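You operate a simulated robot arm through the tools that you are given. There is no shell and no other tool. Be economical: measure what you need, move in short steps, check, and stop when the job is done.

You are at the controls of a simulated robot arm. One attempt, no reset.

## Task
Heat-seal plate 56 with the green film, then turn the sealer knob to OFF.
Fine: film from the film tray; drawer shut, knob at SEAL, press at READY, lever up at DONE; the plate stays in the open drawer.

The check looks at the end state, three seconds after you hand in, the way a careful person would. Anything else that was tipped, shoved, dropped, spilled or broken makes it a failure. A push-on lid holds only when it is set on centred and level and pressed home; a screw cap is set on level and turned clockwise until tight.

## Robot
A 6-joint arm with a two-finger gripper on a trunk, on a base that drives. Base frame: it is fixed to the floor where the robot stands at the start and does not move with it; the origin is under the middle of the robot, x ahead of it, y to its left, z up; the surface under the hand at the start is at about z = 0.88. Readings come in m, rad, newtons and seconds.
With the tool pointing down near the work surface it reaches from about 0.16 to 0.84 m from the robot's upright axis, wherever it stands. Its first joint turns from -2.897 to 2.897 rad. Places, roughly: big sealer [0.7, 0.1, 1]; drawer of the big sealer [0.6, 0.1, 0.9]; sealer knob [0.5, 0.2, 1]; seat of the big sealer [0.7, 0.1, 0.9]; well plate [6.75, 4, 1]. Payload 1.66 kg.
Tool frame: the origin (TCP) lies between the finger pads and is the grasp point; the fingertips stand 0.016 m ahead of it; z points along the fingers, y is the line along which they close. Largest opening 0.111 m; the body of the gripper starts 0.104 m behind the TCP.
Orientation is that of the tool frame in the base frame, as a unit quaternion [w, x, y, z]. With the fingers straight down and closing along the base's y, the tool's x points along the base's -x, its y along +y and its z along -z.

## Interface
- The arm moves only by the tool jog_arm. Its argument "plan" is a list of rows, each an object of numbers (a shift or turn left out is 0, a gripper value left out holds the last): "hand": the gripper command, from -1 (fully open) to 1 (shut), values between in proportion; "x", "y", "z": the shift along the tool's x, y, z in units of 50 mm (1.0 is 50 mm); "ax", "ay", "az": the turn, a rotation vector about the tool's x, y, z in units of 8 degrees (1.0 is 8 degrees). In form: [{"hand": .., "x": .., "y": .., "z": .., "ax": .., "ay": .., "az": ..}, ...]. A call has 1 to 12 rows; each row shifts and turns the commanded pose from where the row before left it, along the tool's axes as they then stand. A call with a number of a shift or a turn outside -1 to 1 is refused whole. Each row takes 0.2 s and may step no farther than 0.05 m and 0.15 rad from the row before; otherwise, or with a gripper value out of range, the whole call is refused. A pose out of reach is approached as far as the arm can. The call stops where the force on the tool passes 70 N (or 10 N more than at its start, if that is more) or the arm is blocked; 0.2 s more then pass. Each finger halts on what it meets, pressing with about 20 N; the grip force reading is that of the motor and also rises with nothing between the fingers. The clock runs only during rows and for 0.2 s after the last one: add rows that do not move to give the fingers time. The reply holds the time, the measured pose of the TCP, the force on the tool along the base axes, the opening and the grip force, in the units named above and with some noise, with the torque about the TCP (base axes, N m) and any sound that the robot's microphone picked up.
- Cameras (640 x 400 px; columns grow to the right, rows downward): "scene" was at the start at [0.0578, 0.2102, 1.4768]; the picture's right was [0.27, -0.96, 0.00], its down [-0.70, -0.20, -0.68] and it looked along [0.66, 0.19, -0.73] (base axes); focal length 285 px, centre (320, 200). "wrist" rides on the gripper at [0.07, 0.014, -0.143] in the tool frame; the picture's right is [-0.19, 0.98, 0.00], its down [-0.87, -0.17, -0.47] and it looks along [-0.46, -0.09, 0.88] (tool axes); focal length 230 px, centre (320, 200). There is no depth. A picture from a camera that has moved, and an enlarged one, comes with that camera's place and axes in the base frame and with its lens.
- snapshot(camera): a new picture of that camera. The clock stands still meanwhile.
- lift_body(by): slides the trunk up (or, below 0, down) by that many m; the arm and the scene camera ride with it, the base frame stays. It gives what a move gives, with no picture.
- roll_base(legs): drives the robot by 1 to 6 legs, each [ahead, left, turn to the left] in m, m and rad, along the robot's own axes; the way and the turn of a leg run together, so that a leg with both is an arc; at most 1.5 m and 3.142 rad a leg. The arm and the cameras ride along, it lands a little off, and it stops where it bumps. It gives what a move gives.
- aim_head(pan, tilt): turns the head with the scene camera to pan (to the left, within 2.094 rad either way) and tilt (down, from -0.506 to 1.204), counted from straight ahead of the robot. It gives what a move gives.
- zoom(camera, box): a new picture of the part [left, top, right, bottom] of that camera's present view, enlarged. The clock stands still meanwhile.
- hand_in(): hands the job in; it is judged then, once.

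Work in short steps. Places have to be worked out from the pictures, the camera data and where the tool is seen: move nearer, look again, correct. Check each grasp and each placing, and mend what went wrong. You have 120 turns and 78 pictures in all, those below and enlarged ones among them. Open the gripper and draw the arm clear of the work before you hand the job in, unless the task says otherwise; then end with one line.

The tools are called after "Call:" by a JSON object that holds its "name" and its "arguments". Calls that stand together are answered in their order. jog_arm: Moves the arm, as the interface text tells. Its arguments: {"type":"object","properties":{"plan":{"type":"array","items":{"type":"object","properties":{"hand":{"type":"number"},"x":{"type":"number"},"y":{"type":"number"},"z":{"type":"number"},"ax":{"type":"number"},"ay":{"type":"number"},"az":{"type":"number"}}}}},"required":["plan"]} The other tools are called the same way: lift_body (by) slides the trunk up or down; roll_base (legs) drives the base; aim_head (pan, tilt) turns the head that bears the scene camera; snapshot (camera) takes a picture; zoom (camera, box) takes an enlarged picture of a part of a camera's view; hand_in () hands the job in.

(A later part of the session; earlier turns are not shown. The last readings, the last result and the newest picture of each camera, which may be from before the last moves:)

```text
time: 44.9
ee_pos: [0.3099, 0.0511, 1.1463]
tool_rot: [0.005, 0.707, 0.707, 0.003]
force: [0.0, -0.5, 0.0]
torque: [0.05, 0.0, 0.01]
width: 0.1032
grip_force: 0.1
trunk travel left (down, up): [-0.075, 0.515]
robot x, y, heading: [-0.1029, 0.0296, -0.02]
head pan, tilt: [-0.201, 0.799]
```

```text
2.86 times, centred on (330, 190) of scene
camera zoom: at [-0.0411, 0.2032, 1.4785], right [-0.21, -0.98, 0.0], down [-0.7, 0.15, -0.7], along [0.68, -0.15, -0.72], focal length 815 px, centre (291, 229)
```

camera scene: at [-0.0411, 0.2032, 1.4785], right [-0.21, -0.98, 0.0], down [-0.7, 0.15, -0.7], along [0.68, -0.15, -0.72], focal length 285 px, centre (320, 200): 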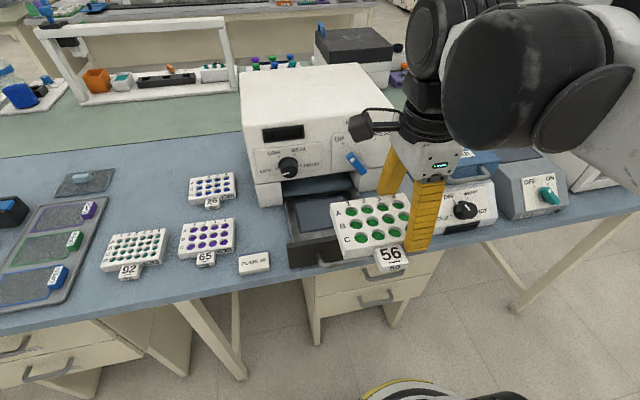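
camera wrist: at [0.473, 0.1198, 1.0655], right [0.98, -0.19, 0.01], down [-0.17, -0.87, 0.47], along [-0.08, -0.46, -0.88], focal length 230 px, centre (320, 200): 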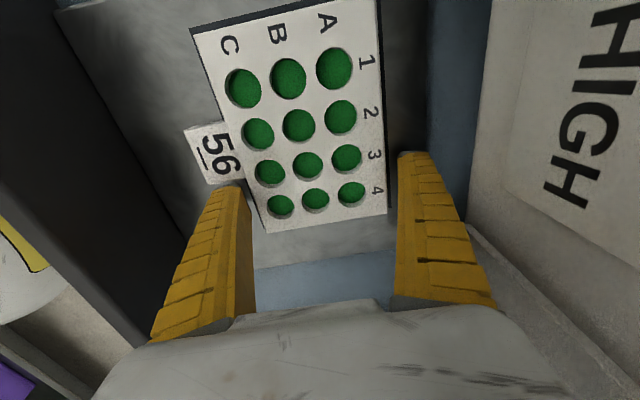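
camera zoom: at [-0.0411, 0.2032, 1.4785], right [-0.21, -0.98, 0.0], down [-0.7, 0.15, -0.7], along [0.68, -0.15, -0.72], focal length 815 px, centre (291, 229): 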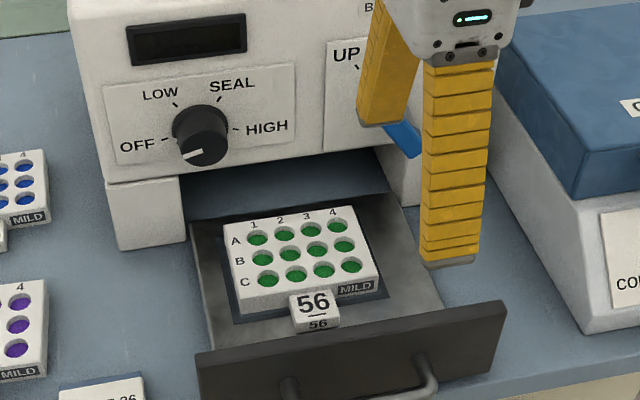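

The plate is seated flat in the drawer. Next the film: I'll rotate the gripper back (closing along y), then drive left to the film tray.

Call:
{"name": "jog_arm", "arguments": {"plan": [{"az": -0.9375, "hand": -1}, {"az": -0.9375}, {"az": -0.9375}, {"az": -0.9375}, {"az": -0.9375}, {"az": -0.9375}, {"az": -0.9375}, {"az": -0.9375}, {"az": -0.9375}, {"az": -0.9375}, {"az": -0.9375}, {"az": -0.9375}]}}

Call:
{"name": "roll_base", "arguments": {"legs": [[0, 0.65, 0.018], [0.1, 0, 0]]}}

Call:
{"name": "jog_arm", "arguments": {"plan": [{"x": -0.6, "z": 0.4}, {"x": -0.6}]}}

Call:
{"name": "snapshot", "arguments": {"camera": "wrist"}}

```text
time: 47.5
ee_pos: [0.3092, 0.0503, 1.1458]
tool_rot: [0.006, -0.002, 1.0, 0.0]
force: [-0.9, 0.3, 0.0]
torque: [0.01, -0.01, 0.01]
width: 0.1111
grip_force: 0.0
trunk travel left (down, up): [-0.075, 0.515]
robot x, y, heading: [-0.1056, 0.031, -0.017]
head pan, tilt: [-0.201, 0.799]
```

```text
time: 51.9
ee_pos: [0.4145, 0.6987, 1.1455]
tool_rot: [0.005, -0.008, 1.0, 0.0]
force: [0.4, 0.7, -0.9]
torque: [0.01, 0.04, -0.05]
width: 0.1109
grip_force: 0.1
trunk travel left (down, up): [-0.075, 0.515]
robot x, y, heading: [0.0014, 0.6746, 0.001]
head pan, tilt: [-0.201, 0.799]
```

```text
time: 52.5
ee_pos: [0.4743, 0.6984, 1.1254]
tool_rot: [0.006, -0.007, 1.0, 0.001]
force: [0.5, 0.3, 0.0]
torque: [0.01, 0.02, 0.01]
width: 0.111
grip_force: 0.2
trunk travel left (down, up): [-0.075, 0.515]
robot x, y, heading: [0.0042, 0.6713, 0.004]
head pan, tilt: [-0.201, 0.799]
```

```text
38 pictures are left
camera wrist: at [0.4029, 0.7113, 1.268], right [0.17, 0.98, 0.0], down [0.86, -0.15, 0.48], along [0.47, -0.08, -0.88], focal length 230 px, centre (320, 200)
```

wrist: 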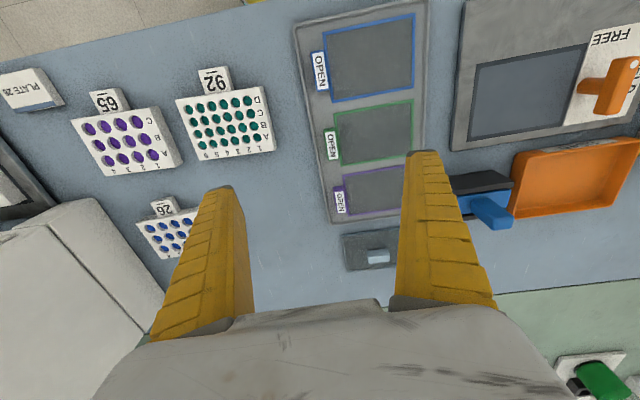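

The green tab is at about (0.506, 0.712). I'll correct the small tilt and yaw and go lower above it for a closer look.

Call:
{"name": "jog_arm", "arguments": {"plan": [{"hand": -0.2, "ay": 0.086, "az": 0.1}, {"x": -0.213, "y": 0.09, "z": 0.83}, {"x": -0.213, "y": 0.09, "z": 0.83}, {"x": -0.213, "y": 0.09, "z": 0.83}, {}]}}

Call:
{"name": "snapshot", "arguments": {"camera": "wrist"}}

Call:
{"name": "aim_head", "arguments": {"pan": 0.0, "tilt": 0.85}}

Call:
{"name": "zoom", "arguments": {"camera": "scene", "box": [230, 120, 430, 260]}}

```text
time: 53.7
ee_pos: [0.5047, 0.7124, 1.0025]
tool_rot: [0.0, -0.001, 1.0, 0.001]
force: [0.3, 0.0, -0.3]
torque: [0.01, -0.01, 0.01]
width: 0.0683
grip_force: 1.2
trunk travel left (down, up): [-0.075, 0.515]
robot x, y, heading: [-0.001, 0.6748, 0.0]
head pan, tilt: [-0.201, 0.799]
```

```text
37 pictures are left
camera wrist: at [0.435, 0.7264, 1.1445], right [0.19, 0.98, 0.0], down [0.87, -0.16, 0.47], along [0.46, -0.09, -0.88], focal length 230 px, centre (320, 200)
```

wrist: 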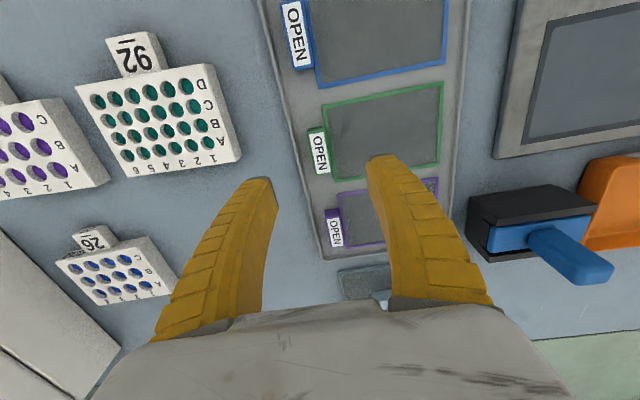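

```text
time: 54.4
ee_pos: [0.5043, 0.7135, 1.0032]
tool_rot: [0.0, -0.002, 1.0, 0.0]
force: [0.1, 0.3, 0.4]
torque: [-0.02, -0.03, 0.01]
width: 0.0686
grip_force: 0.9
trunk travel left (down, up): [-0.075, 0.515]
robot x, y, heading: [-0.0018, 0.6748, 0.003]
head pan, tilt: [0.0, 0.85]
```

```text
2.86 times, centred on (330, 190) of scene
camera zoom: at [0.0608, 0.8624, 1.4745], right [0.0, -1.0, 0.0], down [-0.75, 0.0, -0.66], along [0.66, 0.0, -0.75], focal length 815 px, centre (291, 229)
```

zoom: 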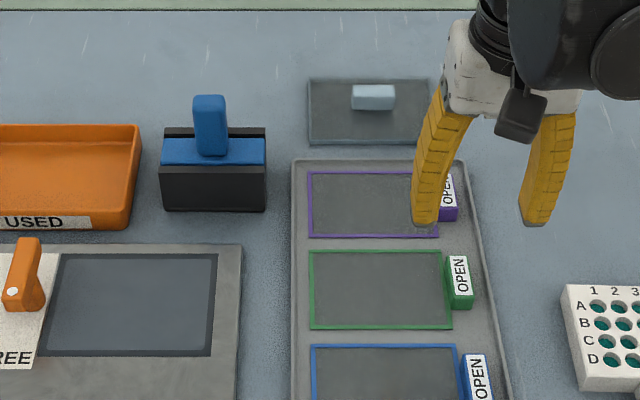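

Film: 0.125 × 0.089 m, centred at (0.508, 0.7835), tab at (0.510, 0.711). I'll narrow the fingers and go down to z≈0.93 for a check.

Call:
{"name": "jog_arm", "arguments": {"plan": [{"hand": 0.25, "x": -0.06, "y": -0.03, "z": 0.7}, {"x": -0.04, "z": 0.7}, {}]}}

Call:
{"name": "snapshot", "arguments": {"camera": "wrist"}}

Call:
{"name": "zoom", "arguments": {"camera": "scene", "box": [310, 150, 430, 250]}}

```text
time: 55.2
ee_pos: [0.5096, 0.7112, 0.9327]
tool_rot: [0.0, -0.002, 1.0, 0.001]
force: [-0.6, 0.3, -0.2]
torque: [0.05, 0.02, 0.0]
width: 0.0439
grip_force: 1.7
trunk travel left (down, up): [-0.075, 0.515]
robot x, y, heading: [0.0033, 0.6743, 0.0]
head pan, tilt: [0.0, 0.85]
```

```text
35 pictures are left
camera wrist: at [0.4391, 0.7242, 1.0752], right [0.19, 0.98, 0.0], down [0.87, -0.16, 0.47], along [0.46, -0.09, -0.88], focal length 230 px, centre (320, 200)
```

wrist: 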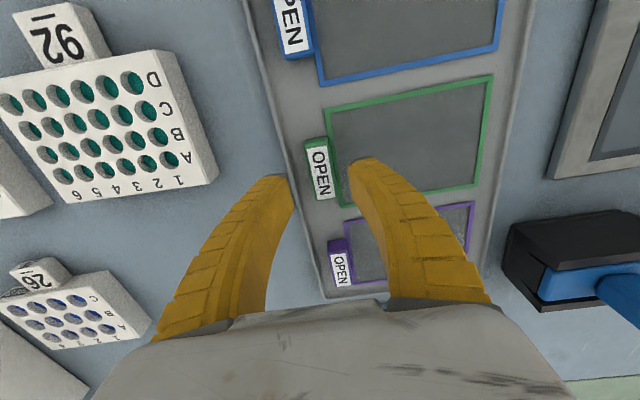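

```text
4.00 times, centred on (370, 200) of scene
camera zoom: at [0.0609, 0.8624, 1.4745], right [0.0, -1.0, 0.0], down [-0.75, 0.0, -0.66], along [0.66, 0.0, -0.75], focal length 1141 px, centre (120, 200)
```

zoom: 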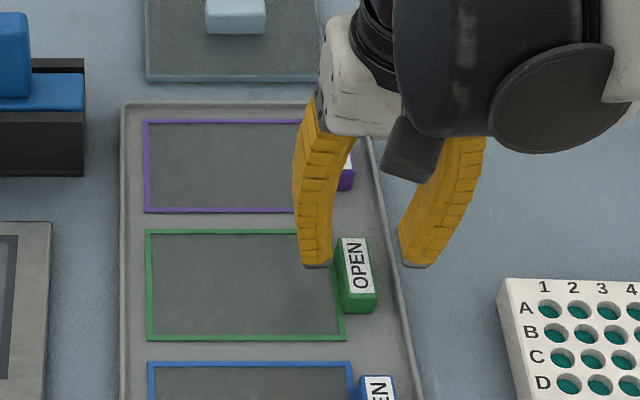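

The tab is centred between the fingers. I'll descend to z≈0.904 and close on the tab.

Call:
{"name": "jog_arm", "arguments": {"plan": [{"x": 0.04, "z": 0.3}, {"z": 0.28}, {}, {"hand": 0.45}, {"hand": 0.6}, {"hand": 0.7}, {"hand": 0.8}]}}

Call:
{"name": "snapshot", "arguments": {"camera": "wrist"}}

```text
time: 56.8
ee_pos: [0.5067, 0.7152, 0.9049]
tool_rot: [-0.001, -0.003, 1.0, 0.002]
force: [-1.6, 1.9, 7.9]
torque: [-0.03, 0.05, -0.04]
width: 0.0167
grip_force: 19.6
trunk travel left (down, up): [-0.075, 0.515]
robot x, y, heading: [0.006, 0.6737, 0.003]
head pan, tilt: [0.0, 0.85]
```

```text
33 pictures are left
camera wrist: at [0.4363, 0.7266, 1.0469], right [0.18, 0.98, 0.0], down [0.87, -0.16, 0.47], along [0.46, -0.08, -0.88], focal length 230 px, centre (320, 200)
```

wrist: 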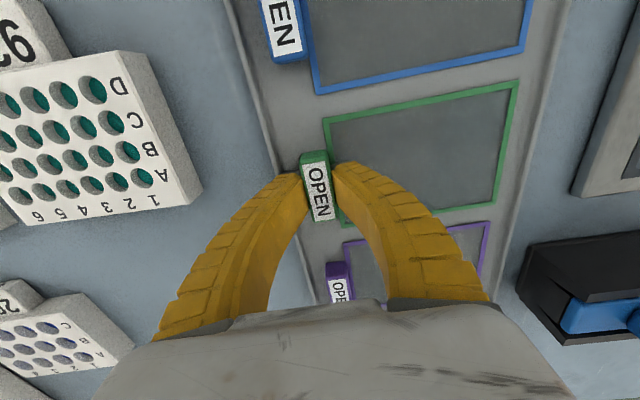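

The tab is gripped (17 mm). I'll lift slowly and verify the film comes along flat.

Call:
{"name": "jog_arm", "arguments": {"plan": [{"hand": 1}, {"z": -0.2}, {"z": -0.4}, {"z": -0.6}, {"z": -0.8}, {"z": -0.8}, {"z": -0.8}, {"z": -0.8}]}}

Call:
{"name": "snapshot", "arguments": {"camera": "wrist"}}

Call:
{"name": "snapshot", "arguments": {"camera": "scene"}}

```text
time: 58.6
ee_pos: [0.5093, 0.7103, 1.1246]
tool_rot: [0.0, -0.002, 1.0, 0.0]
force: [0.0, 0.7, -1.3]
torque: [0.0, 0.0, -0.01]
width: 0.0151
grip_force: 19.7
trunk travel left (down, up): [-0.075, 0.515]
robot x, y, heading: [0.0009, 0.6724, 0.003]
head pan, tilt: [0.0, 0.85]
```

```text
32 pictures are left
camera wrist: at [0.4399, 0.724, 1.2672], right [0.19, 0.98, 0.0], down [0.87, -0.16, 0.47], along [0.46, -0.09, -0.88], focal length 230 px, centre (320, 200)
```

wrist: 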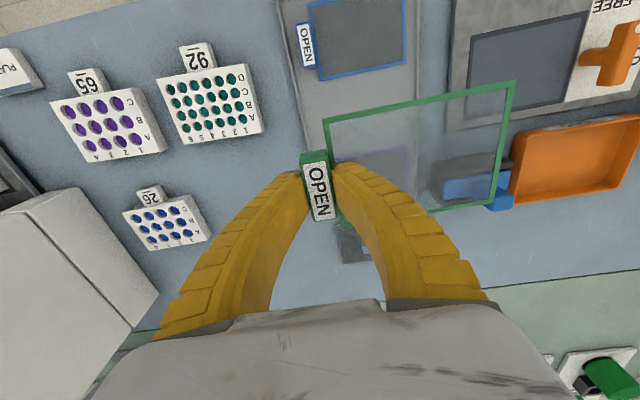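

```text
31 pictures are left
camera scene: at [0.0607, 0.8624, 1.4745], right [0.0, -1.0, 0.0], down [-0.75, 0.0, -0.66], along [0.66, 0.0, -0.75], focal length 285 px, centre (320, 200)
```

scene: 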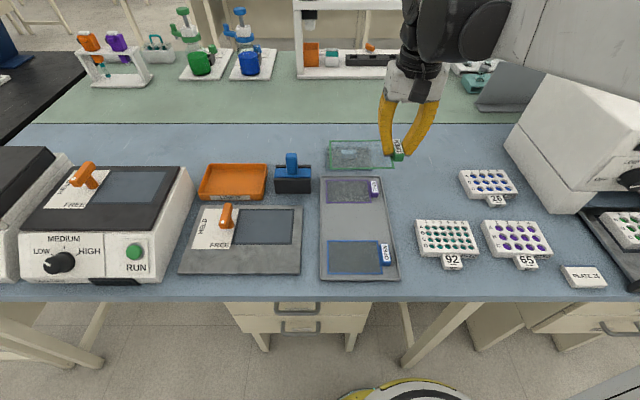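

The film is held flat, with its centre 0.072 m to +y of the TCP. I'll retract and drive back to the sealer.

Call:
{"name": "jog_arm", "arguments": {"plan": [{"x": 0.7, "z": -0.1}, {"x": 0.7, "z": -0.1}, {"x": 0.7, "z": -0.1}, {"x": 0.7, "z": -0.1}, {"x": 0.7}, {"x": 0.5}]}}

Call:
{"name": "roll_base", "arguments": {"legs": [[-0.1, 0, 0], [0, -0.64, 0]]}}

Call:
{"name": "aim_head", "arguments": {"pan": -0.2, "tilt": 0.8}}

Call:
{"name": "snapshot", "arguments": {"camera": "wrist"}}

Call:
{"name": "zoom", "arguments": {"camera": "scene", "box": [220, 100, 440, 280]}}

```text
time: 60.0
ee_pos: [0.3092, 0.7096, 1.1433]
tool_rot: [0.0, -0.001, 1.0, 0.0]
force: [-1.1, 0.3, -0.2]
torque: [-0.03, -0.07, 0.01]
width: 0.0147
grip_force: 20.6
trunk travel left (down, up): [-0.075, 0.515]
robot x, y, heading: [0.0011, 0.673, -0.003]
head pan, tilt: [0.0, 0.85]
```

```text
time: 64.3
ee_pos: [0.2129, 0.0731, 1.1426]
tool_rot: [0.0, -0.005, 1.0, 0.001]
force: [0.0, -0.6, -0.6]
torque: [0.01, -0.03, -0.01]
width: 0.0149
grip_force: 19.9
trunk travel left (down, up): [-0.075, 0.515]
robot x, y, heading: [-0.0966, 0.035, 0.008]
head pan, tilt: [0.0, 0.85]
```

```text
time: 65.0
ee_pos: [0.2124, 0.073, 1.1438]
tool_rot: [0.0, -0.004, 1.0, 0.0]
force: [-0.3, 0.5, -0.1]
torque: [-0.03, 0.0, 0.01]
width: 0.0149
grip_force: 20.7
trunk travel left (down, up): [-0.075, 0.515]
robot x, y, heading: [-0.0933, 0.0342, 0.003]
head pan, tilt: [-0.201, 0.799]
```

```text
30 pictures are left
camera wrist: at [0.1422, 0.0853, 1.2857], right [0.18, 0.98, 0.0], down [0.87, -0.16, 0.47], along [0.46, -0.09, -0.88], focal length 230 px, centre (320, 200)
```

wrist: 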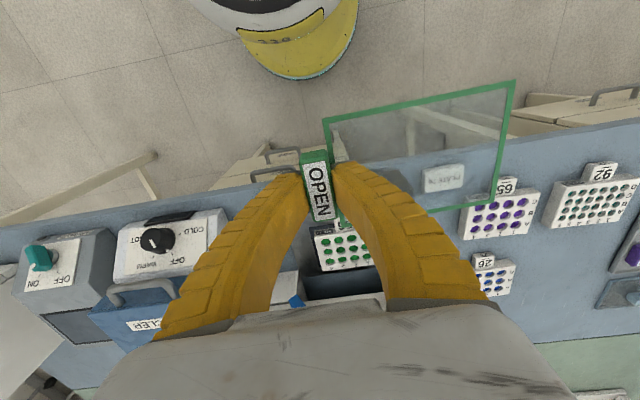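

```text
2.22 times, centred on (330, 190) of scene
camera zoom: at [-0.0366, 0.2073, 1.4785], right [-0.19, -0.98, 0.0], down [-0.7, 0.14, -0.7], along [0.68, -0.13, -0.72], focal length 634 px, centre (298, 222)
```

zoom: 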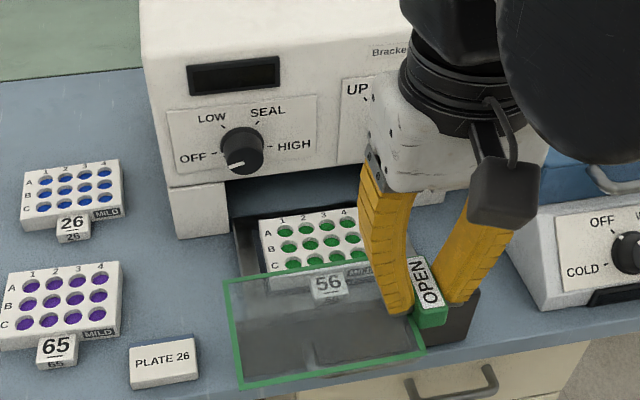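

Lever front face works out to x≈0.484, so the gripper will clear it by ~5 mm at the target. I'll go to (0.42, 0.015), descend to z≈0.975, then slide forward.

Call:
{"name": "jog_arm", "arguments": {"plan": [{"hand": 1, "az": 0.05}, {"x": -0.83, "y": -0.232, "z": 0.176}, {"x": -0.83, "y": -0.232, "z": 0.176}, {"x": -0.83, "y": -0.232, "z": 0.176}, {"x": -0.83, "y": -0.232, "z": 0.176}, {"x": -0.83, "y": -0.232, "z": 0.176}, {"z": 0.625}, {"z": 0.625}, {"z": 0.625}, {"z": 0.625}, {}]}}

Call:
{"name": "snapshot", "arguments": {"camera": "wrist"}}

Call:
{"name": "zoom", "arguments": {"camera": "scene", "box": [240, 120, 400, 260]}}

```text
time: 67.5
ee_pos: [0.4194, 0.0157, 0.9749]
tool_rot: [0.0, -0.001, 1.0, 0.0]
force: [0.1, 0.1, 0.1]
torque: [-0.04, -0.01, 0.02]
width: 0.0148
grip_force: 19.9
trunk travel left (down, up): [-0.075, 0.515]
robot x, y, heading: [-0.0957, 0.0347, 0.006]
head pan, tilt: [-0.201, 0.799]
```

```text
28 pictures are left
camera wrist: at [0.3504, 0.0287, 1.117], right [0.19, 0.98, 0.0], down [0.87, -0.17, 0.47], along [0.46, -0.09, -0.88], focal length 230 px, centre (320, 200)
```

wrist: 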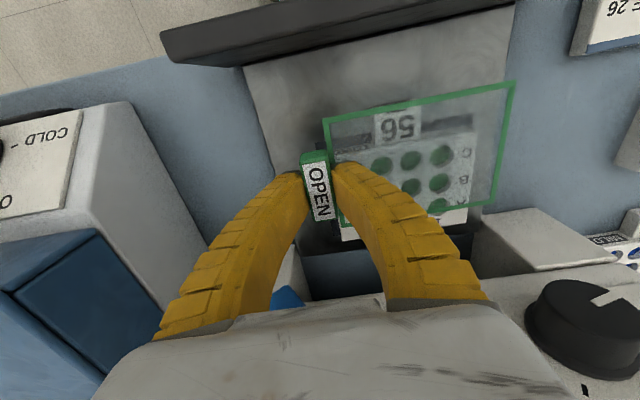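

```text
2.86 times, centred on (320, 190) of scene
camera zoom: at [-0.0365, 0.2073, 1.4785], right [-0.19, -0.98, 0.0], down [-0.7, 0.14, -0.7], along [0.68, -0.13, -0.72], focal length 815 px, centre (320, 229)
```

zoom: 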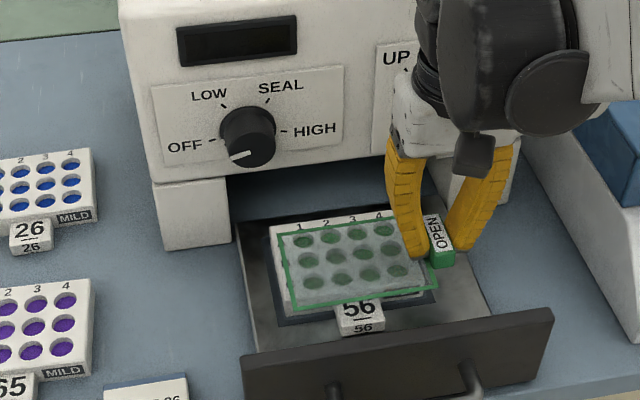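

The film is over the plate. I'll slide forward to x≈0.461 and compare the edges.

Call:
{"name": "jog_arm", "arguments": {"plan": [{"x": -0.28}, {"x": -0.28}, {"x": -0.27}, {}]}}

Call:
{"name": "zoom", "arguments": {"camera": "wrist", "box": [260, 40, 580, 280]}}

Call:
{"name": "zoom", "arguments": {"camera": "scene", "box": [280, 150, 390, 240]}}

```text
time: 68.5
ee_pos: [0.4615, 0.0148, 0.9754]
tool_rot: [0.0, 0.0, 1.0, 0.0]
force: [0.2, 0.1, -0.9]
torque: [-0.03, 0.03, -0.03]
width: 0.0149
grip_force: 19.5
trunk travel left (down, up): [-0.075, 0.515]
robot x, y, heading: [-0.0967, 0.0329, 0.008]
head pan, tilt: [-0.201, 0.799]
```

```text
1.67 times, centred on (420, 160) of wrist
camera zoom: at [0.3917, 0.0289, 1.1168], right [0.19, 0.98, 0.0], down [0.87, -0.17, 0.47], along [0.46, -0.09, -0.88], focal length 384 px, centre (153, 267)
```

zoom: 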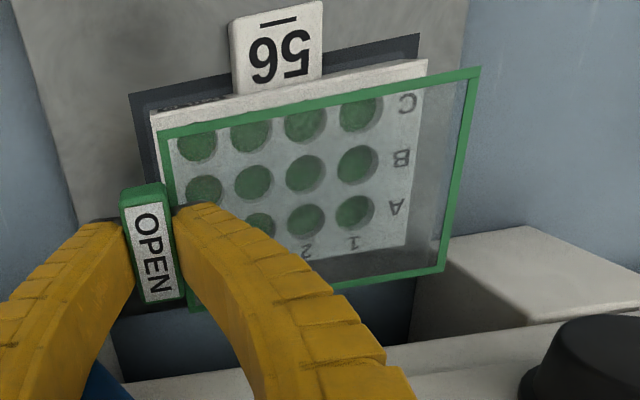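

```text
4.44 times, centred on (335, 195) of scene
camera zoom: at [-0.0365, 0.2073, 1.4785], right [-0.19, -0.98, 0.0], down [-0.7, 0.14, -0.7], along [0.68, -0.13, -0.72], focal length 1268 px, centre (253, 222)
```

zoom: 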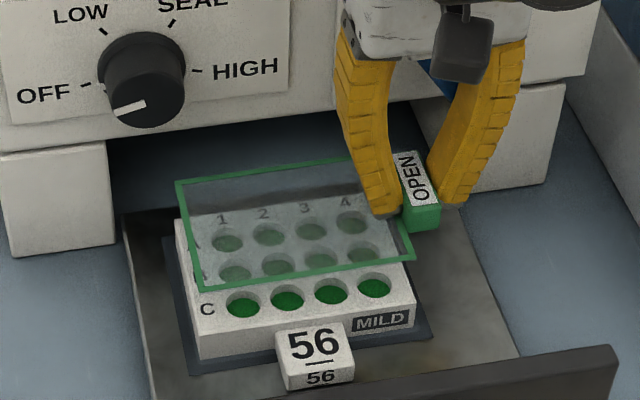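

Computed: the plate centre is (0.459, 0.086) and the film centre (0.461, 0.0875). I'll shift −2 mm x, −1 mm y and lower near contact.

Call:
{"name": "jog_arm", "arguments": {"plan": [{"x": 0.04, "y": -0.02, "z": 0.15}, {"z": 0.15}, {"z": 0.15}, {}]}}

Call:
{"name": "zoom", "arguments": {"camera": "scene", "box": [280, 150, 390, 240]}}

Call:
{"name": "zoom", "arguments": {"camera": "wrist", "box": [260, 40, 580, 280]}}

```text
time: 69.1
ee_pos: [0.4601, 0.0146, 0.9642]
tool_rot: [0.004, -0.001, 1.0, 0.0]
force: [-3.0, 0.6, 41.8]
torque: [-0.33, -1.17, 0.01]
width: 0.0149
grip_force: 20.3
trunk travel left (down, up): [-0.075, 0.515]
robot x, y, heading: [-0.0941, 0.034, 0.006]
head pan, tilt: [-0.201, 0.799]
stopped in row 3: the force on the tool passed its limit at 91 N (the readings are from after the stop); the commanded pose is now the measured one
```

```text
4.44 times, centred on (335, 195) of scene
camera zoom: at [-0.0402, 0.2076, 1.479], right [-0.19, -0.98, 0.0], down [-0.7, 0.14, -0.7], along [0.69, -0.13, -0.71], focal length 1268 px, centre (253, 222)
```

zoom: 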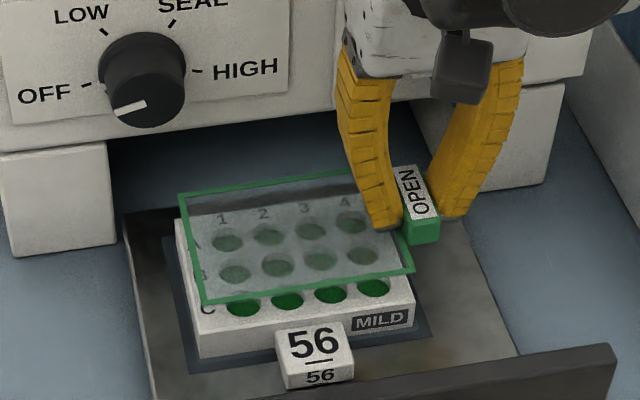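

```text
1.67 times, centred on (420, 160) of wrist
camera zoom: at [0.3887, 0.0281, 1.1067], right [0.19, 0.98, 0.0], down [0.86, -0.16, 0.48], along [0.47, -0.09, -0.88], focal length 384 px, centre (153, 267)
```

zoom: 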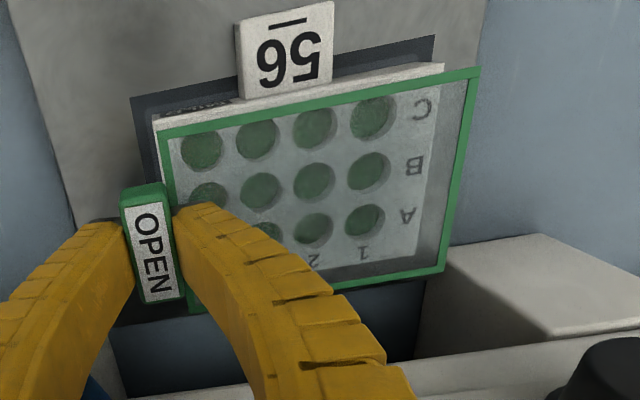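

The gripper body came down on the lever (contact at about x=0.48, z≈1.07), so I'm backing off. I'll rest the film on the flat sealer top and regrip the tab with the tool pitched 12° back to clear the lever; first up and back.

Call:
{"name": "jog_arm", "arguments": {"plan": [{"z": -0.4}, {"x": 0.5}, {"x": 0.6}, {"z": -0.9}, {"z": -0.9}, {"z": -0.9}, {"z": -0.9}, {"z": -0.9}, {"z": -0.6}]}}

Call:
{"name": "aim_head", "arguments": {"pan": -0.2, "tilt": 0.7}}

Call:
{"name": "snapshot", "arguments": {"camera": "scene"}}

```text
time: 71.1
ee_pos: [0.4073, 0.0153, 1.2378]
tool_rot: [0.001, -0.001, 1.0, 0.001]
force: [-0.7, -0.3, 0.0]
torque: [0.01, -0.02, -0.02]
width: 0.0148
grip_force: 20.5
trunk travel left (down, up): [-0.075, 0.515]
robot x, y, heading: [-0.0957, 0.0345, 0.01]
head pan, tilt: [-0.201, 0.799]
```

```text
time: 71.8
ee_pos: [0.4081, 0.0151, 1.2384]
tool_rot: [0.003, -0.002, 1.0, 0.0]
force: [-0.5, -0.4, 0.7]
torque: [-0.02, 0.02, 0.0]
width: 0.0148
grip_force: 20.1
trunk travel left (down, up): [-0.075, 0.515]
robot x, y, heading: [-0.0954, 0.0368, 0.008]
head pan, tilt: [-0.201, 0.7]
```

```text
22 pictures are left
camera scene: at [-0.0322, 0.2065, 1.4867], right [-0.19, -0.98, 0.0], down [-0.63, 0.12, -0.76], along [0.75, -0.15, -0.64], focal length 285 px, centre (320, 200)
```

scene: 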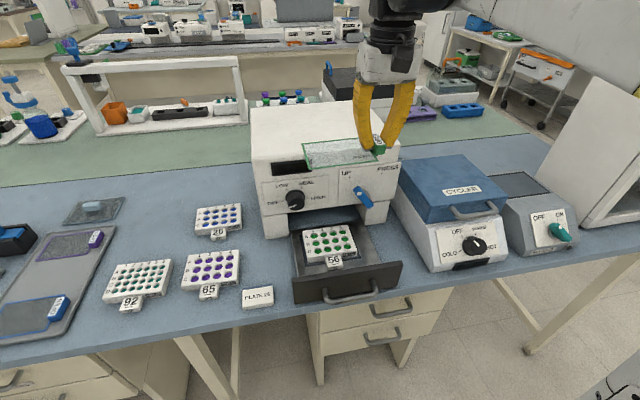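

The lever is still at UP, good. I'll move the film over the sealer top and lower toward it.

Call:
{"name": "jog_arm", "arguments": {"plan": [{"x": -0.75}, {"x": -0.75}, {"x": -0.75}, {"x": -0.75}, {"x": -0.75}, {"x": -0.69}, {"z": 0.5}, {"z": 0.5}, {"z": 0.1}, {}]}}

Call:
{"name": "jog_arm", "arguments": {"plan": [{"z": 0.08}, {"z": 0.06}]}}

```text
time: 74.0
ee_pos: [0.627, 0.0159, 1.1826]
tool_rot: [0.002, -0.001, 1.0, 0.0]
force: [0.1, 0.1, -0.7]
torque: [-0.01, -0.07, -0.02]
width: 0.0148
grip_force: 20.2
trunk travel left (down, up): [-0.075, 0.515]
robot x, y, heading: [-0.0949, 0.0326, 0.003]
head pan, tilt: [-0.201, 0.7]
```

```text
time: 74.5
ee_pos: [0.6279, 0.0136, 1.1762]
tool_rot: [0.003, -0.001, 1.0, 0.0]
force: [-0.7, -0.3, -0.3]
torque: [0.03, -0.01, 0.01]
width: 0.0151
grip_force: 20.6
trunk travel left (down, up): [-0.075, 0.515]
robot x, y, heading: [-0.0928, 0.0326, 0.01]
head pan, tilt: [-0.201, 0.7]
```

No contact yet; continuing down in small steps.

Call:
{"name": "jog_arm", "arguments": {"plan": [{"z": 0.06}, {"z": 0.04}]}}

Call:
{"name": "jog_arm", "arguments": {"plan": [{"z": 0.05}, {"z": 0.03}]}}

Call:
{"name": "jog_arm", "arguments": {"plan": [{"z": 0.03}, {"z": 0.03}]}}

```text
time: 75.2
ee_pos: [0.6285, 0.0156, 1.1709]
tool_rot: [0.003, -0.003, 1.0, 0.001]
force: [-0.1, -0.3, -0.3]
torque: [-0.01, 0.0, -0.04]
width: 0.0148
grip_force: 19.9
trunk travel left (down, up): [-0.075, 0.515]
robot x, y, heading: [-0.0939, 0.0351, 0.007]
head pan, tilt: [-0.201, 0.7]
```

```text
time: 75.8
ee_pos: [0.6268, 0.0151, 1.1668]
tool_rot: [0.003, -0.002, 1.0, 0.0]
force: [2.8, 0.5, 7.5]
torque: [-0.02, 0.1, -0.04]
width: 0.0176
grip_force: 20.1
trunk travel left (down, up): [-0.075, 0.515]
robot x, y, heading: [-0.0978, 0.0376, 0.006]
head pan, tilt: [-0.201, 0.7]
```

```text
time: 76.3
ee_pos: [0.6267, 0.0145, 1.1654]
tool_rot: [0.002, -0.001, 1.0, 0.0]
force: [1.2, 0.5, 13.8]
torque: [0.01, 0.19, -0.01]
width: 0.0211
grip_force: 19.9
trunk travel left (down, up): [-0.075, 0.515]
robot x, y, heading: [-0.0943, 0.037, 0.006]
head pan, tilt: [-0.201, 0.7]
```

Contact with the sealer top. I'll release, rise, pitch the tool 12° back and come down again, then close.

Call:
{"name": "jog_arm", "arguments": {"plan": [{"hand": 0.1}, {"hand": 0.1}, {"hand": 0.1}, {"z": -0.5}, {"z": -0.3}, {"ay": -0.75}, {"ay": -0.75}, {}]}}

Call:
{"name": "snapshot", "arguments": {"camera": "wrist"}}

```text
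time: 78.2
ee_pos: [0.628, 0.0158, 1.2042]
tool_rot: [0.108, -0.001, 0.994, 0.0]
force: [-1.1, 0.1, 0.2]
torque: [0.03, 0.0, 0.02]
width: 0.052
grip_force: 1.7
trunk travel left (down, up): [-0.075, 0.515]
robot x, y, heading: [-0.092, 0.0341, 0.006]
head pan, tilt: [-0.201, 0.7]
```

```text
21 pictures are left
camera wrist: at [0.5287, 0.0284, 1.3286], right [0.18, 0.98, 0.04], down [0.75, -0.17, 0.65], along [0.64, -0.09, -0.76], focal length 230 px, centre (320, 200)
```

wrist: 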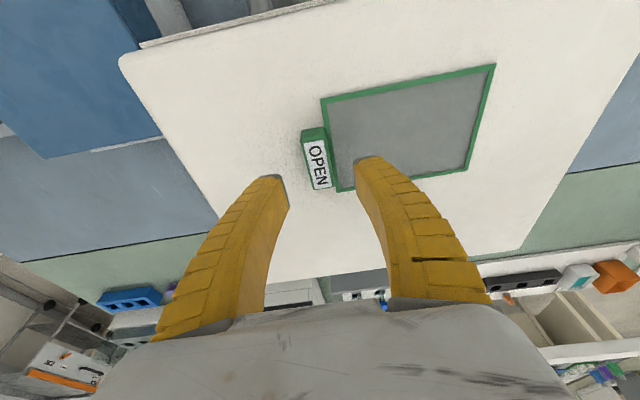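

The film lies on the sealer top with its tab between the fingers. I'll lower vertically to z≈1.169 and close.

Call:
{"name": "jog_arm", "arguments": {"plan": [{"z": 0.34, "x": 0.095, "y": -0.02}, {"z": 0.3, "x": 0.085}, {"z": 0.04, "x": 0.01}, {"hand": 0.45}, {"hand": 0.6}, {"hand": 0.7}, {"hand": 1}, {"hand": 1}]}}

```text
time: 80.0
ee_pos: [0.6258, 0.0147, 1.1697]
tool_rot: [0.107, -0.002, 0.994, 0.0]
force: [0.1, -0.3, 3.8]
torque: [-0.01, 0.03, 0.0]
width: 0.0163
grip_force: 19.7
trunk travel left (down, up): [-0.075, 0.515]
robot x, y, heading: [-0.0965, 0.0327, 0.006]
head pan, tilt: [-0.201, 0.7]
```

Gripped again. I'll lift vertically and move back to x≈0.41.

Call:
{"name": "jog_arm", "arguments": {"plan": [{"z": -0.39, "x": -0.085}, {"z": -0.59, "x": -0.128}, {"z": -0.2, "x": -0.04}, {"x": 0.78, "z": -0.17}, {"x": 0.78, "z": -0.17}, {"x": 0.78, "z": -0.17}, {"x": 0.78, "z": -0.17}, {"x": 0.78, "z": -0.17}, {"x": 0.49, "z": -0.1}, {}]}}

Call:
{"name": "snapshot", "arguments": {"camera": "wrist"}}

```text
time: 82.2
ee_pos: [0.4004, 0.0153, 1.2292]
tool_rot: [0.107, -0.001, 0.994, 0.0]
force: [0.4, -0.1, 0.5]
torque: [-0.01, -0.01, -0.03]
width: 0.0152
grip_force: 20.1
trunk travel left (down, up): [-0.075, 0.515]
robot x, y, heading: [-0.0956, 0.0371, 0.007]
head pan, tilt: [-0.201, 0.7]
```

```text
20 pictures are left
camera wrist: at [0.3018, 0.0287, 1.3535], right [0.18, 0.98, 0.04], down [0.75, -0.17, 0.65], along [0.64, -0.09, -0.76], focal length 230 px, centre (320, 200)
```

wrist: 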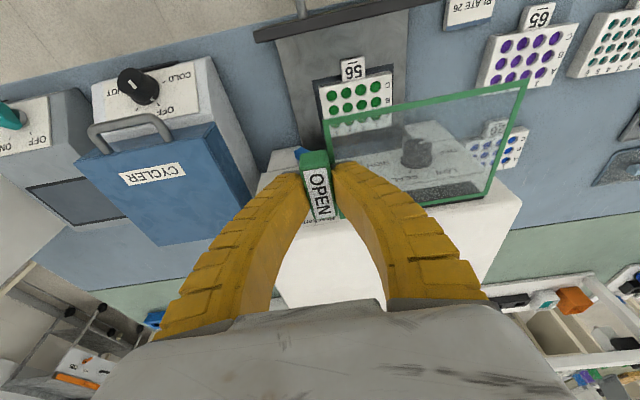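

The film is level enough and held. I'll descend at x≈0.42 to z≈0.975.

Call:
{"name": "jog_arm", "arguments": {"plan": [{"x": 0.117, "z": 0.842, "y": -0.02}, {"x": 0.117, "z": 0.842}, {"x": 0.117, "z": 0.842}, {"x": 0.117, "z": 0.842}, {"x": 0.117, "z": 0.842}, {"x": 0.117, "z": 0.842}, {}, {"x": -0.39, "z": 0.085}, {"x": -0.38, "z": 0.085}, {}]}}

Call:
{"name": "zoom", "arguments": {"camera": "wrist", "box": [260, 40, 580, 280]}}

```text
time: 84.3
ee_pos: [0.4582, 0.0127, 0.9748]
tool_rot: [0.108, -0.002, 0.994, 0.0]
force: [-0.3, 0.3, 0.4]
torque: [-0.04, 0.01, -0.02]
width: 0.0151
grip_force: 20.0
trunk travel left (down, up): [-0.075, 0.515]
robot x, y, heading: [-0.0974, 0.034, 0.007]
head pan, tilt: [-0.201, 0.7]
```

```text
1.67 times, centred on (420, 160) of wrist
camera zoom: at [0.3596, 0.0261, 1.0987], right [0.18, 0.98, 0.04], down [0.75, -0.16, 0.65], along [0.64, -0.09, -0.76], focal length 384 px, centre (153, 267)
```

zoom: 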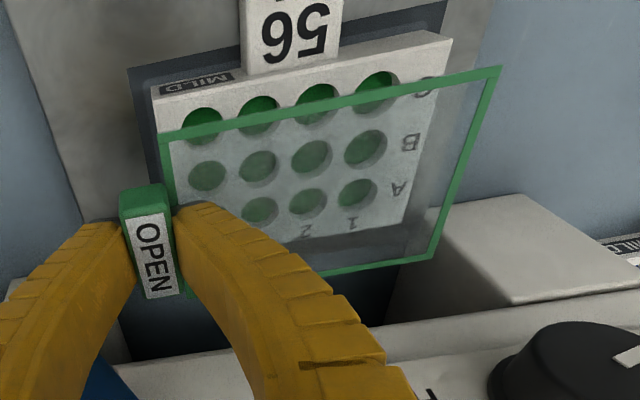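

The film centre (0.4615, 0.0856) matches the plate centre (0.4605, 0.0857). I'll lower vertically, gently.

Call:
{"name": "jog_arm", "arguments": {"plan": [{"x": 0.043, "z": 0.195}, {"x": 0.043, "z": 0.195}, {}]}}

Call:
{"name": "jog_arm", "arguments": {"plan": [{"x": 0.013, "z": 0.06}, {"x": 0.013, "z": 0.06}]}}

```text
time: 85.2
ee_pos: [0.4579, 0.0134, 0.9533]
tool_rot: [0.107, -0.002, 0.994, 0.0]
force: [-0.2, -0.1, 0.3]
torque: [-0.02, 0.01, 0.0]
width: 0.0147
grip_force: 19.8
trunk travel left (down, up): [-0.075, 0.515]
robot x, y, heading: [-0.0989, 0.0391, 0.009]
head pan, tilt: [-0.201, 0.7]
```

```text
time: 85.8
ee_pos: [0.4573, 0.014, 0.948]
tool_rot: [0.107, -0.002, 0.994, 0.001]
force: [0.5, -0.7, -1.2]
torque: [0.01, 0.04, 0.03]
width: 0.015
grip_force: 20.1
trunk travel left (down, up): [-0.075, 0.515]
robot x, y, heading: [-0.0973, 0.0362, 0.007]
head pan, tilt: [-0.201, 0.7]
```

Past the earlier collision height with no contact. Continuing with ~3 mm steps.

Call:
{"name": "jog_arm", "arguments": {"plan": [{"x": 0.01, "z": 0.05}]}}

Call:
{"name": "jog_arm", "arguments": {"plan": [{"x": 0.01, "z": 0.05}]}}

Call:
{"name": "zoom", "arguments": {"camera": "scene", "box": [280, 170, 390, 280]}}

```text
time: 86.2
ee_pos: [0.4598, 0.013, 0.9468]
tool_rot: [0.108, -0.002, 0.994, 0.0]
force: [3.6, 0.7, 23.4]
torque: [-0.19, 0.04, 0.03]
width: 0.0147
grip_force: 20.4
trunk travel left (down, up): [-0.075, 0.515]
robot x, y, heading: [-0.098, 0.0364, 0.009]
head pan, tilt: [-0.201, 0.7]
```

```text
time: 86.7
ee_pos: [0.4595, 0.0134, 0.9467]
tool_rot: [0.112, -0.002, 0.994, -0.001]
force: [-5.6, -0.2, 41.1]
torque: [-0.15, -1.35, -0.04]
width: 0.0148
grip_force: 20.0
trunk travel left (down, up): [-0.075, 0.515]
robot x, y, heading: [-0.0964, 0.0381, 0.009]
head pan, tilt: [-0.201, 0.7]
stopped in row 1: the force on the tool passed its limit at 73 N (the readings are from after the stop); the commanded pose is now the measured one
```

```text
3.64 times, centred on (335, 225) of scene
camera zoom: at [-0.0359, 0.2066, 1.487], right [-0.19, -0.98, 0.0], down [-0.63, 0.12, -0.77], along [0.75, -0.15, -0.64], focal length 1037 px, centre (266, 109)
```

zoom: 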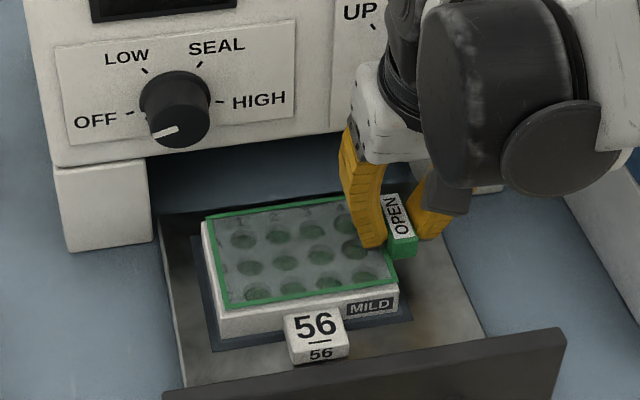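

Upward force at film height ≈ plate top suggests the film is resting on the plate. I'll verify alignment with the wrist view.

Call:
{"name": "zoom", "arguments": {"camera": "wrist", "box": [280, 20, 540, 240]}}

```text
1.82 times, centred on (410, 130) of wrist
camera zoom: at [0.3596, 0.0263, 1.0698], right [0.18, 0.98, 0.04], down [0.74, -0.16, 0.65], along [0.65, -0.09, -0.76], focal length 418 px, centre (156, 327)
```

zoom: 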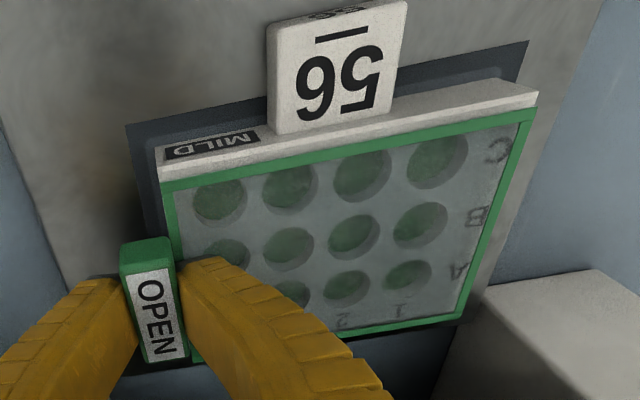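

The film sits flush and aligned on the plate. I'll ease off, open just enough to free the tab, and rise vertically.

Call:
{"name": "jog_arm", "arguments": {"plan": [{"x": -0.004, "z": -0.02}, {"hand": 0.5}, {"hand": 0.5}, {"hand": 0.5}, {"x": -0.03, "z": -0.14}, {"x": -0.06, "z": -0.29}, {"x": -0.06, "z": -0.29}, {"x": 0.3, "z": -0.6}, {"x": 0.6, "z": -0.7}, {"x": 0.5, "z": -0.7}, {"x": 0.3, "z": -0.7}, {}]}}

Call:
{"name": "zoom", "arguments": {"camera": "scene", "box": [260, 130, 420, 280]}}

```text
time: 89.3
ee_pos: [0.3496, 0.0131, 1.0956]
tool_rot: [0.109, -0.002, 0.994, 0.0]
force: [0.1, -0.2, -0.2]
torque: [-0.01, 0.0, 0.03]
width: 0.0308
grip_force: 2.7
trunk travel left (down, up): [-0.075, 0.515]
robot x, y, heading: [-0.0941, 0.0324, 0.004]
head pan, tilt: [-0.201, 0.7]
```

```text
2.67 times, centred on (340, 205) of scene
camera zoom: at [-0.0322, 0.2065, 1.4867], right [-0.19, -0.98, 0.0], down [-0.63, 0.12, -0.77], along [0.75, -0.15, -0.64], focal length 761 px, centre (267, 187)
```

zoom: 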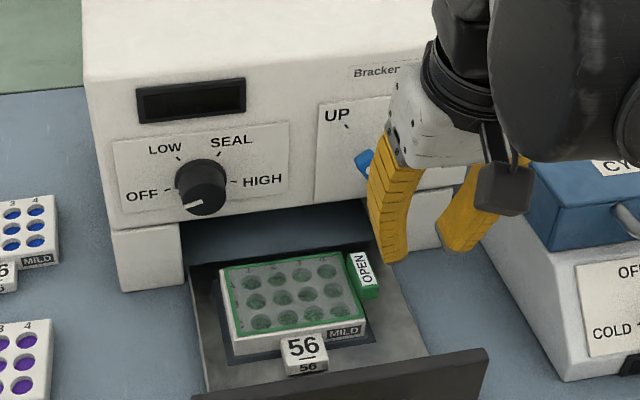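

Film lies neatly on plate 56. Now I'll close the gripper and come down in front of the drawer handle to push the drawer shut.

Call:
{"name": "jog_arm", "arguments": {"plan": [{"hand": 1, "x": 0.635, "z": -0.139, "y": 0.3}, {"x": 0.635, "z": -0.139, "y": 0.3}, {"x": 0.635, "z": -0.139, "y": 0.3}, {"x": 0.635, "z": -0.139, "y": 0.3}, {"x": 0.177, "z": 0.811}, {"x": 0.177, "z": 0.811}, {"x": 0.177, "z": 0.811}, {"x": 0.177, "z": 0.811}, {}]}}

Call:
{"name": "snapshot", "arguments": {"camera": "wrist"}}

```text
time: 91.3
ee_pos: [0.22, 0.0708, 0.9285]
tool_rot: [0.108, -0.001, 0.994, 0.0]
force: [-0.3, 0.2, -0.7]
torque: [0.02, 0.03, -0.03]
width: 0.0
grip_force: 20.2
trunk travel left (down, up): [-0.075, 0.515]
robot x, y, heading: [-0.0974, 0.0348, 0.005]
head pan, tilt: [-0.201, 0.7]
```

```text
15 pictures are left
camera wrist: at [0.1203, 0.0835, 1.0529], right [0.18, 0.98, 0.04], down [0.74, -0.16, 0.65], along [0.64, -0.09, -0.76], focal length 230 px, centre (320, 200)
```

wrist: 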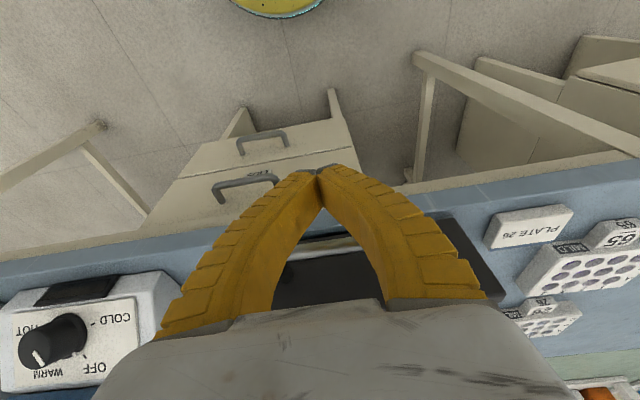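

The bar is straight ahead. I'll push forward slowly.

Call:
{"name": "jog_arm", "arguments": {"plan": [{"x": -0.29, "z": 0.064}, {"x": -0.29, "z": 0.064}, {"x": -0.25, "z": 0.055}, {"x": -0.25, "z": 0.055}, {"x": -0.25, "z": 0.055}, {"x": -0.25, "z": 0.055}, {"x": -0.25, "z": 0.055}, {"x": -0.25, "z": 0.055}, {"x": -0.25, "z": 0.055}, {"x": -0.25, "z": 0.055}, {"x": -0.25, "z": 0.055}, {"x": -0.25, "z": 0.055}]}}

Call:
{"name": "jog_arm", "arguments": {"plan": [{"x": -0.25, "z": 0.055}, {"x": -0.25, "z": 0.055}, {"x": -0.25, "z": 0.055}, {"x": -0.25, "z": 0.055}, {"x": -0.25, "z": 0.055}, {"x": -0.2, "z": 0.044}, {"x": -0.15, "z": 0.033}, {"x": -0.15, "z": 0.033}, {"x": -0.15, "z": 0.033}]}}

```text
time: 93.9
ee_pos: [0.3766, 0.0723, 0.9279]
tool_rot: [0.108, -0.001, 0.994, 0.0]
force: [-0.1, -0.6, 0.2]
torque: [-0.01, 0.0, 0.02]
width: 0.0001
grip_force: 20.3
trunk travel left (down, up): [-0.075, 0.515]
robot x, y, heading: [-0.098, 0.0315, 0.003]
head pan, tilt: [-0.201, 0.7]
```

```text
time: 95.8
ee_pos: [0.4591, 0.0755, 0.9266]
tool_rot: [0.1, -0.003, 0.995, 0.001]
force: [-20.5, -0.5, -8.2]
torque: [0.01, 0.1, 0.05]
width: 0.0058
grip_force: 29.1
trunk travel left (down, up): [-0.075, 0.515]
robot x, y, heading: [-0.0974, 0.0385, 0.006]
head pan, tilt: [-0.201, 0.7]
stopped in row 9: the force on the tool passed its limit at 79 N (the readings are from after the stop); the commanded pose is now the measured one
```

The drawer is shut against its stop (x matches the original closed position). I'll retreat, rise, move toward the knob's y, and pitch the tool forward.

Call:
{"name": "jog_arm", "arguments": {"plan": [{"x": 0.586, "z": -0.128}, {"x": 0.586, "z": -0.128}, {"x": -0.17, "z": -0.78}, {"x": -0.17, "z": -0.78}, {"x": -0.17, "z": -0.78}, {"y": 0.82}, {"y": 0.82}, {"hand": -0.4}]}}

Call:
{"name": "jog_arm", "arguments": {"plan": [{"ay": -0.88}, {"ay": -0.88}, {"ay": -0.88}, {"ay": -0.88}, {"ay": -0.88}, {"ay": -0.88}, {"ay": -0.88}, {"ay": -0.88}, {"ay": -0.88}, {"ay": -0.88}, {"ay": -0.88}, {}]}}

Call:
{"name": "aim_head", "arguments": {"pan": -0.15, "tilt": 0.65}}

Call:
{"name": "snapshot", "arguments": {"camera": "scene"}}

```text
time: 97.6
ee_pos: [0.4034, 0.1575, 1.0459]
tool_rot: [0.102, -0.001, 0.995, 0.0]
force: [0.0, -0.3, 0.5]
torque: [-0.01, 0.0, 0.0]
width: 0.079
grip_force: 0.8
trunk travel left (down, up): [-0.075, 0.515]
robot x, y, heading: [-0.0932, 0.0363, 0.007]
head pan, tilt: [-0.201, 0.7]
```

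```text
time: 100.2
ee_pos: [0.416, 0.163, 1.1007]
tool_rot: [0.702, -0.001, 0.713, 0.001]
force: [0.9, -0.2, -0.6]
torque: [-0.02, -0.01, -0.01]
width: 0.079
grip_force: 0.9
out of reach, approached as far as the arm can: row 10, 11
trunk travel left (down, up): [-0.075, 0.515]
robot x, y, heading: [-0.0966, 0.0315, 0.01]
head pan, tilt: [-0.201, 0.7]
```

```text
time: 100.9
ee_pos: [0.416, 0.1621, 1.1006]
tool_rot: [0.7, -0.001, 0.714, 0.001]
force: [-0.4, -1.4, 0.1]
torque: [-0.01, 0.0, -0.03]
width: 0.0789
grip_force: 1.2
trunk travel left (down, up): [-0.075, 0.515]
robot x, y, heading: [-0.0966, 0.0384, 0.007]
head pan, tilt: [-0.15, 0.649]
```

```text
14 pictures are left
camera scene: at [-0.0306, 0.2105, 1.4911], right [-0.14, -0.99, 0.0], down [-0.6, 0.09, -0.8], along [0.79, -0.11, -0.6], focal length 285 px, centre (320, 200)
```

scene: 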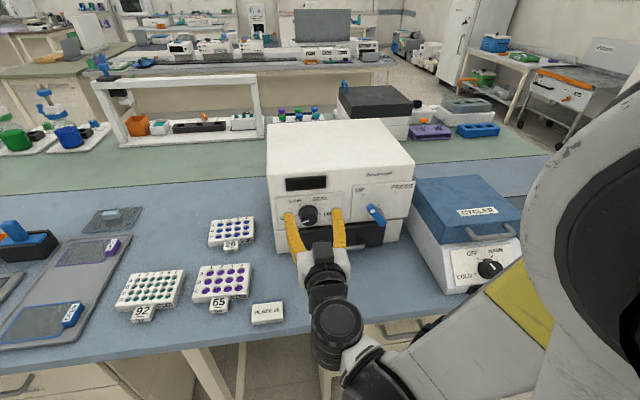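

The arm is too cramped here. I'll back the base by 0.16 m and then bring the tool to the knob's height.

Call:
{"name": "roll_base", "arguments": {"legs": [[-0.16, 0, -0.007]]}}

Call:
{"name": "jog_arm", "arguments": {"plan": [{"z": 0.7}, {"z": 0.7}, {"z": 0.7}, {"x": 0.5}, {"x": 0.5}, {"x": 0.5}, {}]}}

```text
time: 102.3
ee_pos: [0.2562, 0.1598, 1.101]
tool_rot: [0.7, -0.001, 0.714, 0.001]
force: [-0.7, -0.7, -0.7]
torque: [-0.02, 0.0, 0.02]
width: 0.079
grip_force: 1.4
trunk travel left (down, up): [-0.075, 0.515]
robot x, y, heading: [-0.2521, 0.0309, -0.001]
head pan, tilt: [-0.15, 0.649]
```

```text
time: 103.9
ee_pos: [0.3767, 0.1649, 1.0551]
tool_rot: [0.7, 0.0, 0.714, -0.001]
force: [0.9, -0.9, -0.7]
torque: [0.02, 0.05, 0.02]
width: 0.0792
grip_force: 1.1
out of reach, approached as far as the arm can: row 5, 6
trunk travel left (down, up): [-0.075, 0.515]
robot x, y, heading: [-0.2566, 0.0327, 0.006]
head pan, tilt: [-0.15, 0.649]
```

Still limited at low height, so I'll lower the trunk 5 cm instead.

Call:
{"name": "lift_body", "arguments": {"by": -0.05}}

Call:
{"name": "jog_arm", "arguments": {"plan": [{"z": 0.5}, {"z": 0.5}]}}

```text
time: 104.8
ee_pos: [0.3752, 0.1647, 1.005]
tool_rot: [0.699, -0.001, 0.715, 0.0]
force: [0.0, -0.3, 0.1]
torque: [0.01, -0.02, 0.01]
width: 0.079
grip_force: 1.3
trunk travel left (down, up): [-0.025, 0.565]
robot x, y, heading: [-0.2587, 0.0344, 0.005]
head pan, tilt: [-0.15, 0.649]
```

```text
time: 105.4
ee_pos: [0.4276, 0.1648, 1.0032]
tool_rot: [0.7, 0.0, 0.714, -0.001]
force: [0.4, -0.1, -0.4]
torque: [0.0, 0.02, -0.02]
width: 0.0791
grip_force: 0.9
trunk travel left (down, up): [-0.025, 0.565]
robot x, y, heading: [-0.2581, 0.0351, -0.001]
head pan, tilt: [-0.15, 0.649]
```

Good. Now I'll align with the knob axis (y≈0.158, z≈1.02) and pre-roll the gripper −72°, so the 144° turn is symmetric.

Call:
{"name": "jog_arm", "arguments": {"plan": [{"x": -0.34, "y": -0.14, "ay": -0.14}, {"az": -0.9}, {"az": -0.9}, {"az": -0.9}, {"az": -0.9}, {"az": -0.9}, {"az": -0.9}, {"az": -0.9}, {"az": -0.9}, {"az": -0.9}, {"az": -0.9}]}}

Call:
{"name": "snapshot", "arguments": {"camera": "wrist"}}

```text
time: 107.8
ee_pos: [0.4259, 0.1584, 1.0213]
tool_rot: [0.572, -0.417, 0.571, -0.416]
force: [0.5, -0.1, 0.4]
torque: [0.01, 0.03, -0.03]
width: 0.0791
grip_force: 1.4
trunk travel left (down, up): [-0.025, 0.565]
robot x, y, heading: [-0.2601, 0.0372, 0.008]
head pan, tilt: [-0.15, 0.649]
```

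```text
13 pictures are left
camera wrist: at [0.2835, 0.0956, 0.9866], right [0.0, 0.48, -0.88], down [-0.47, 0.77, 0.42], along [0.88, 0.41, 0.23], focal length 230 px, centre (320, 200)
```

wrist: 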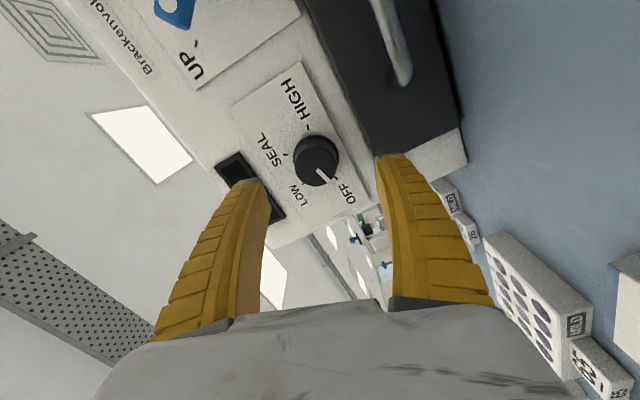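

The knob axis is about 4 mm higher than the tool axis. I'll correct, narrow the opening to ~6 cm, and advance over the knob.

Call:
{"name": "jog_arm", "arguments": {"plan": [{"hand": -0.05, "y": -0.085}, {"hand": -0.05, "z": 0.5}, {"z": 0.5}, {"z": 0.4}, {"z": 0.3}, {}]}}

Call:
{"name": "snapshot", "arguments": {"camera": "wrist"}}

```text
time: 109.2
ee_pos: [0.5106, 0.156, 1.0251]
tool_rot: [0.571, -0.417, 0.572, -0.416]
force: [-1.4, -0.1, 0.0]
torque: [0.03, -0.08, -0.06]
width: 0.0604
grip_force: 1.5
trunk travel left (down, up): [-0.025, 0.565]
robot x, y, heading: [-0.2571, 0.0339, 0.002]
head pan, tilt: [-0.15, 0.649]
```

```text
12 pictures are left
camera wrist: at [0.3681, 0.0937, 0.9907], right [0.0, 0.48, -0.88], down [-0.47, 0.77, 0.43], along [0.88, 0.41, 0.23], focal length 230 px, centre (320, 200)
```

wrist: 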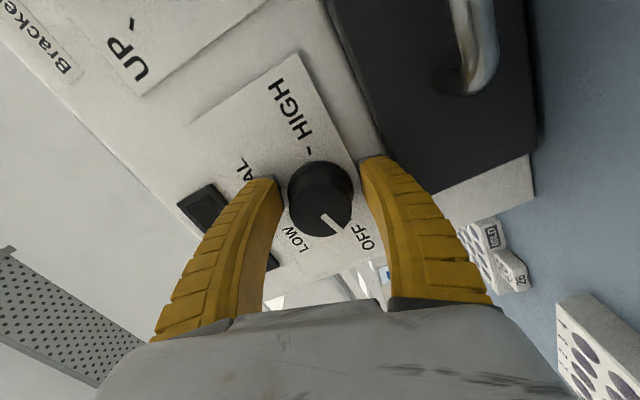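

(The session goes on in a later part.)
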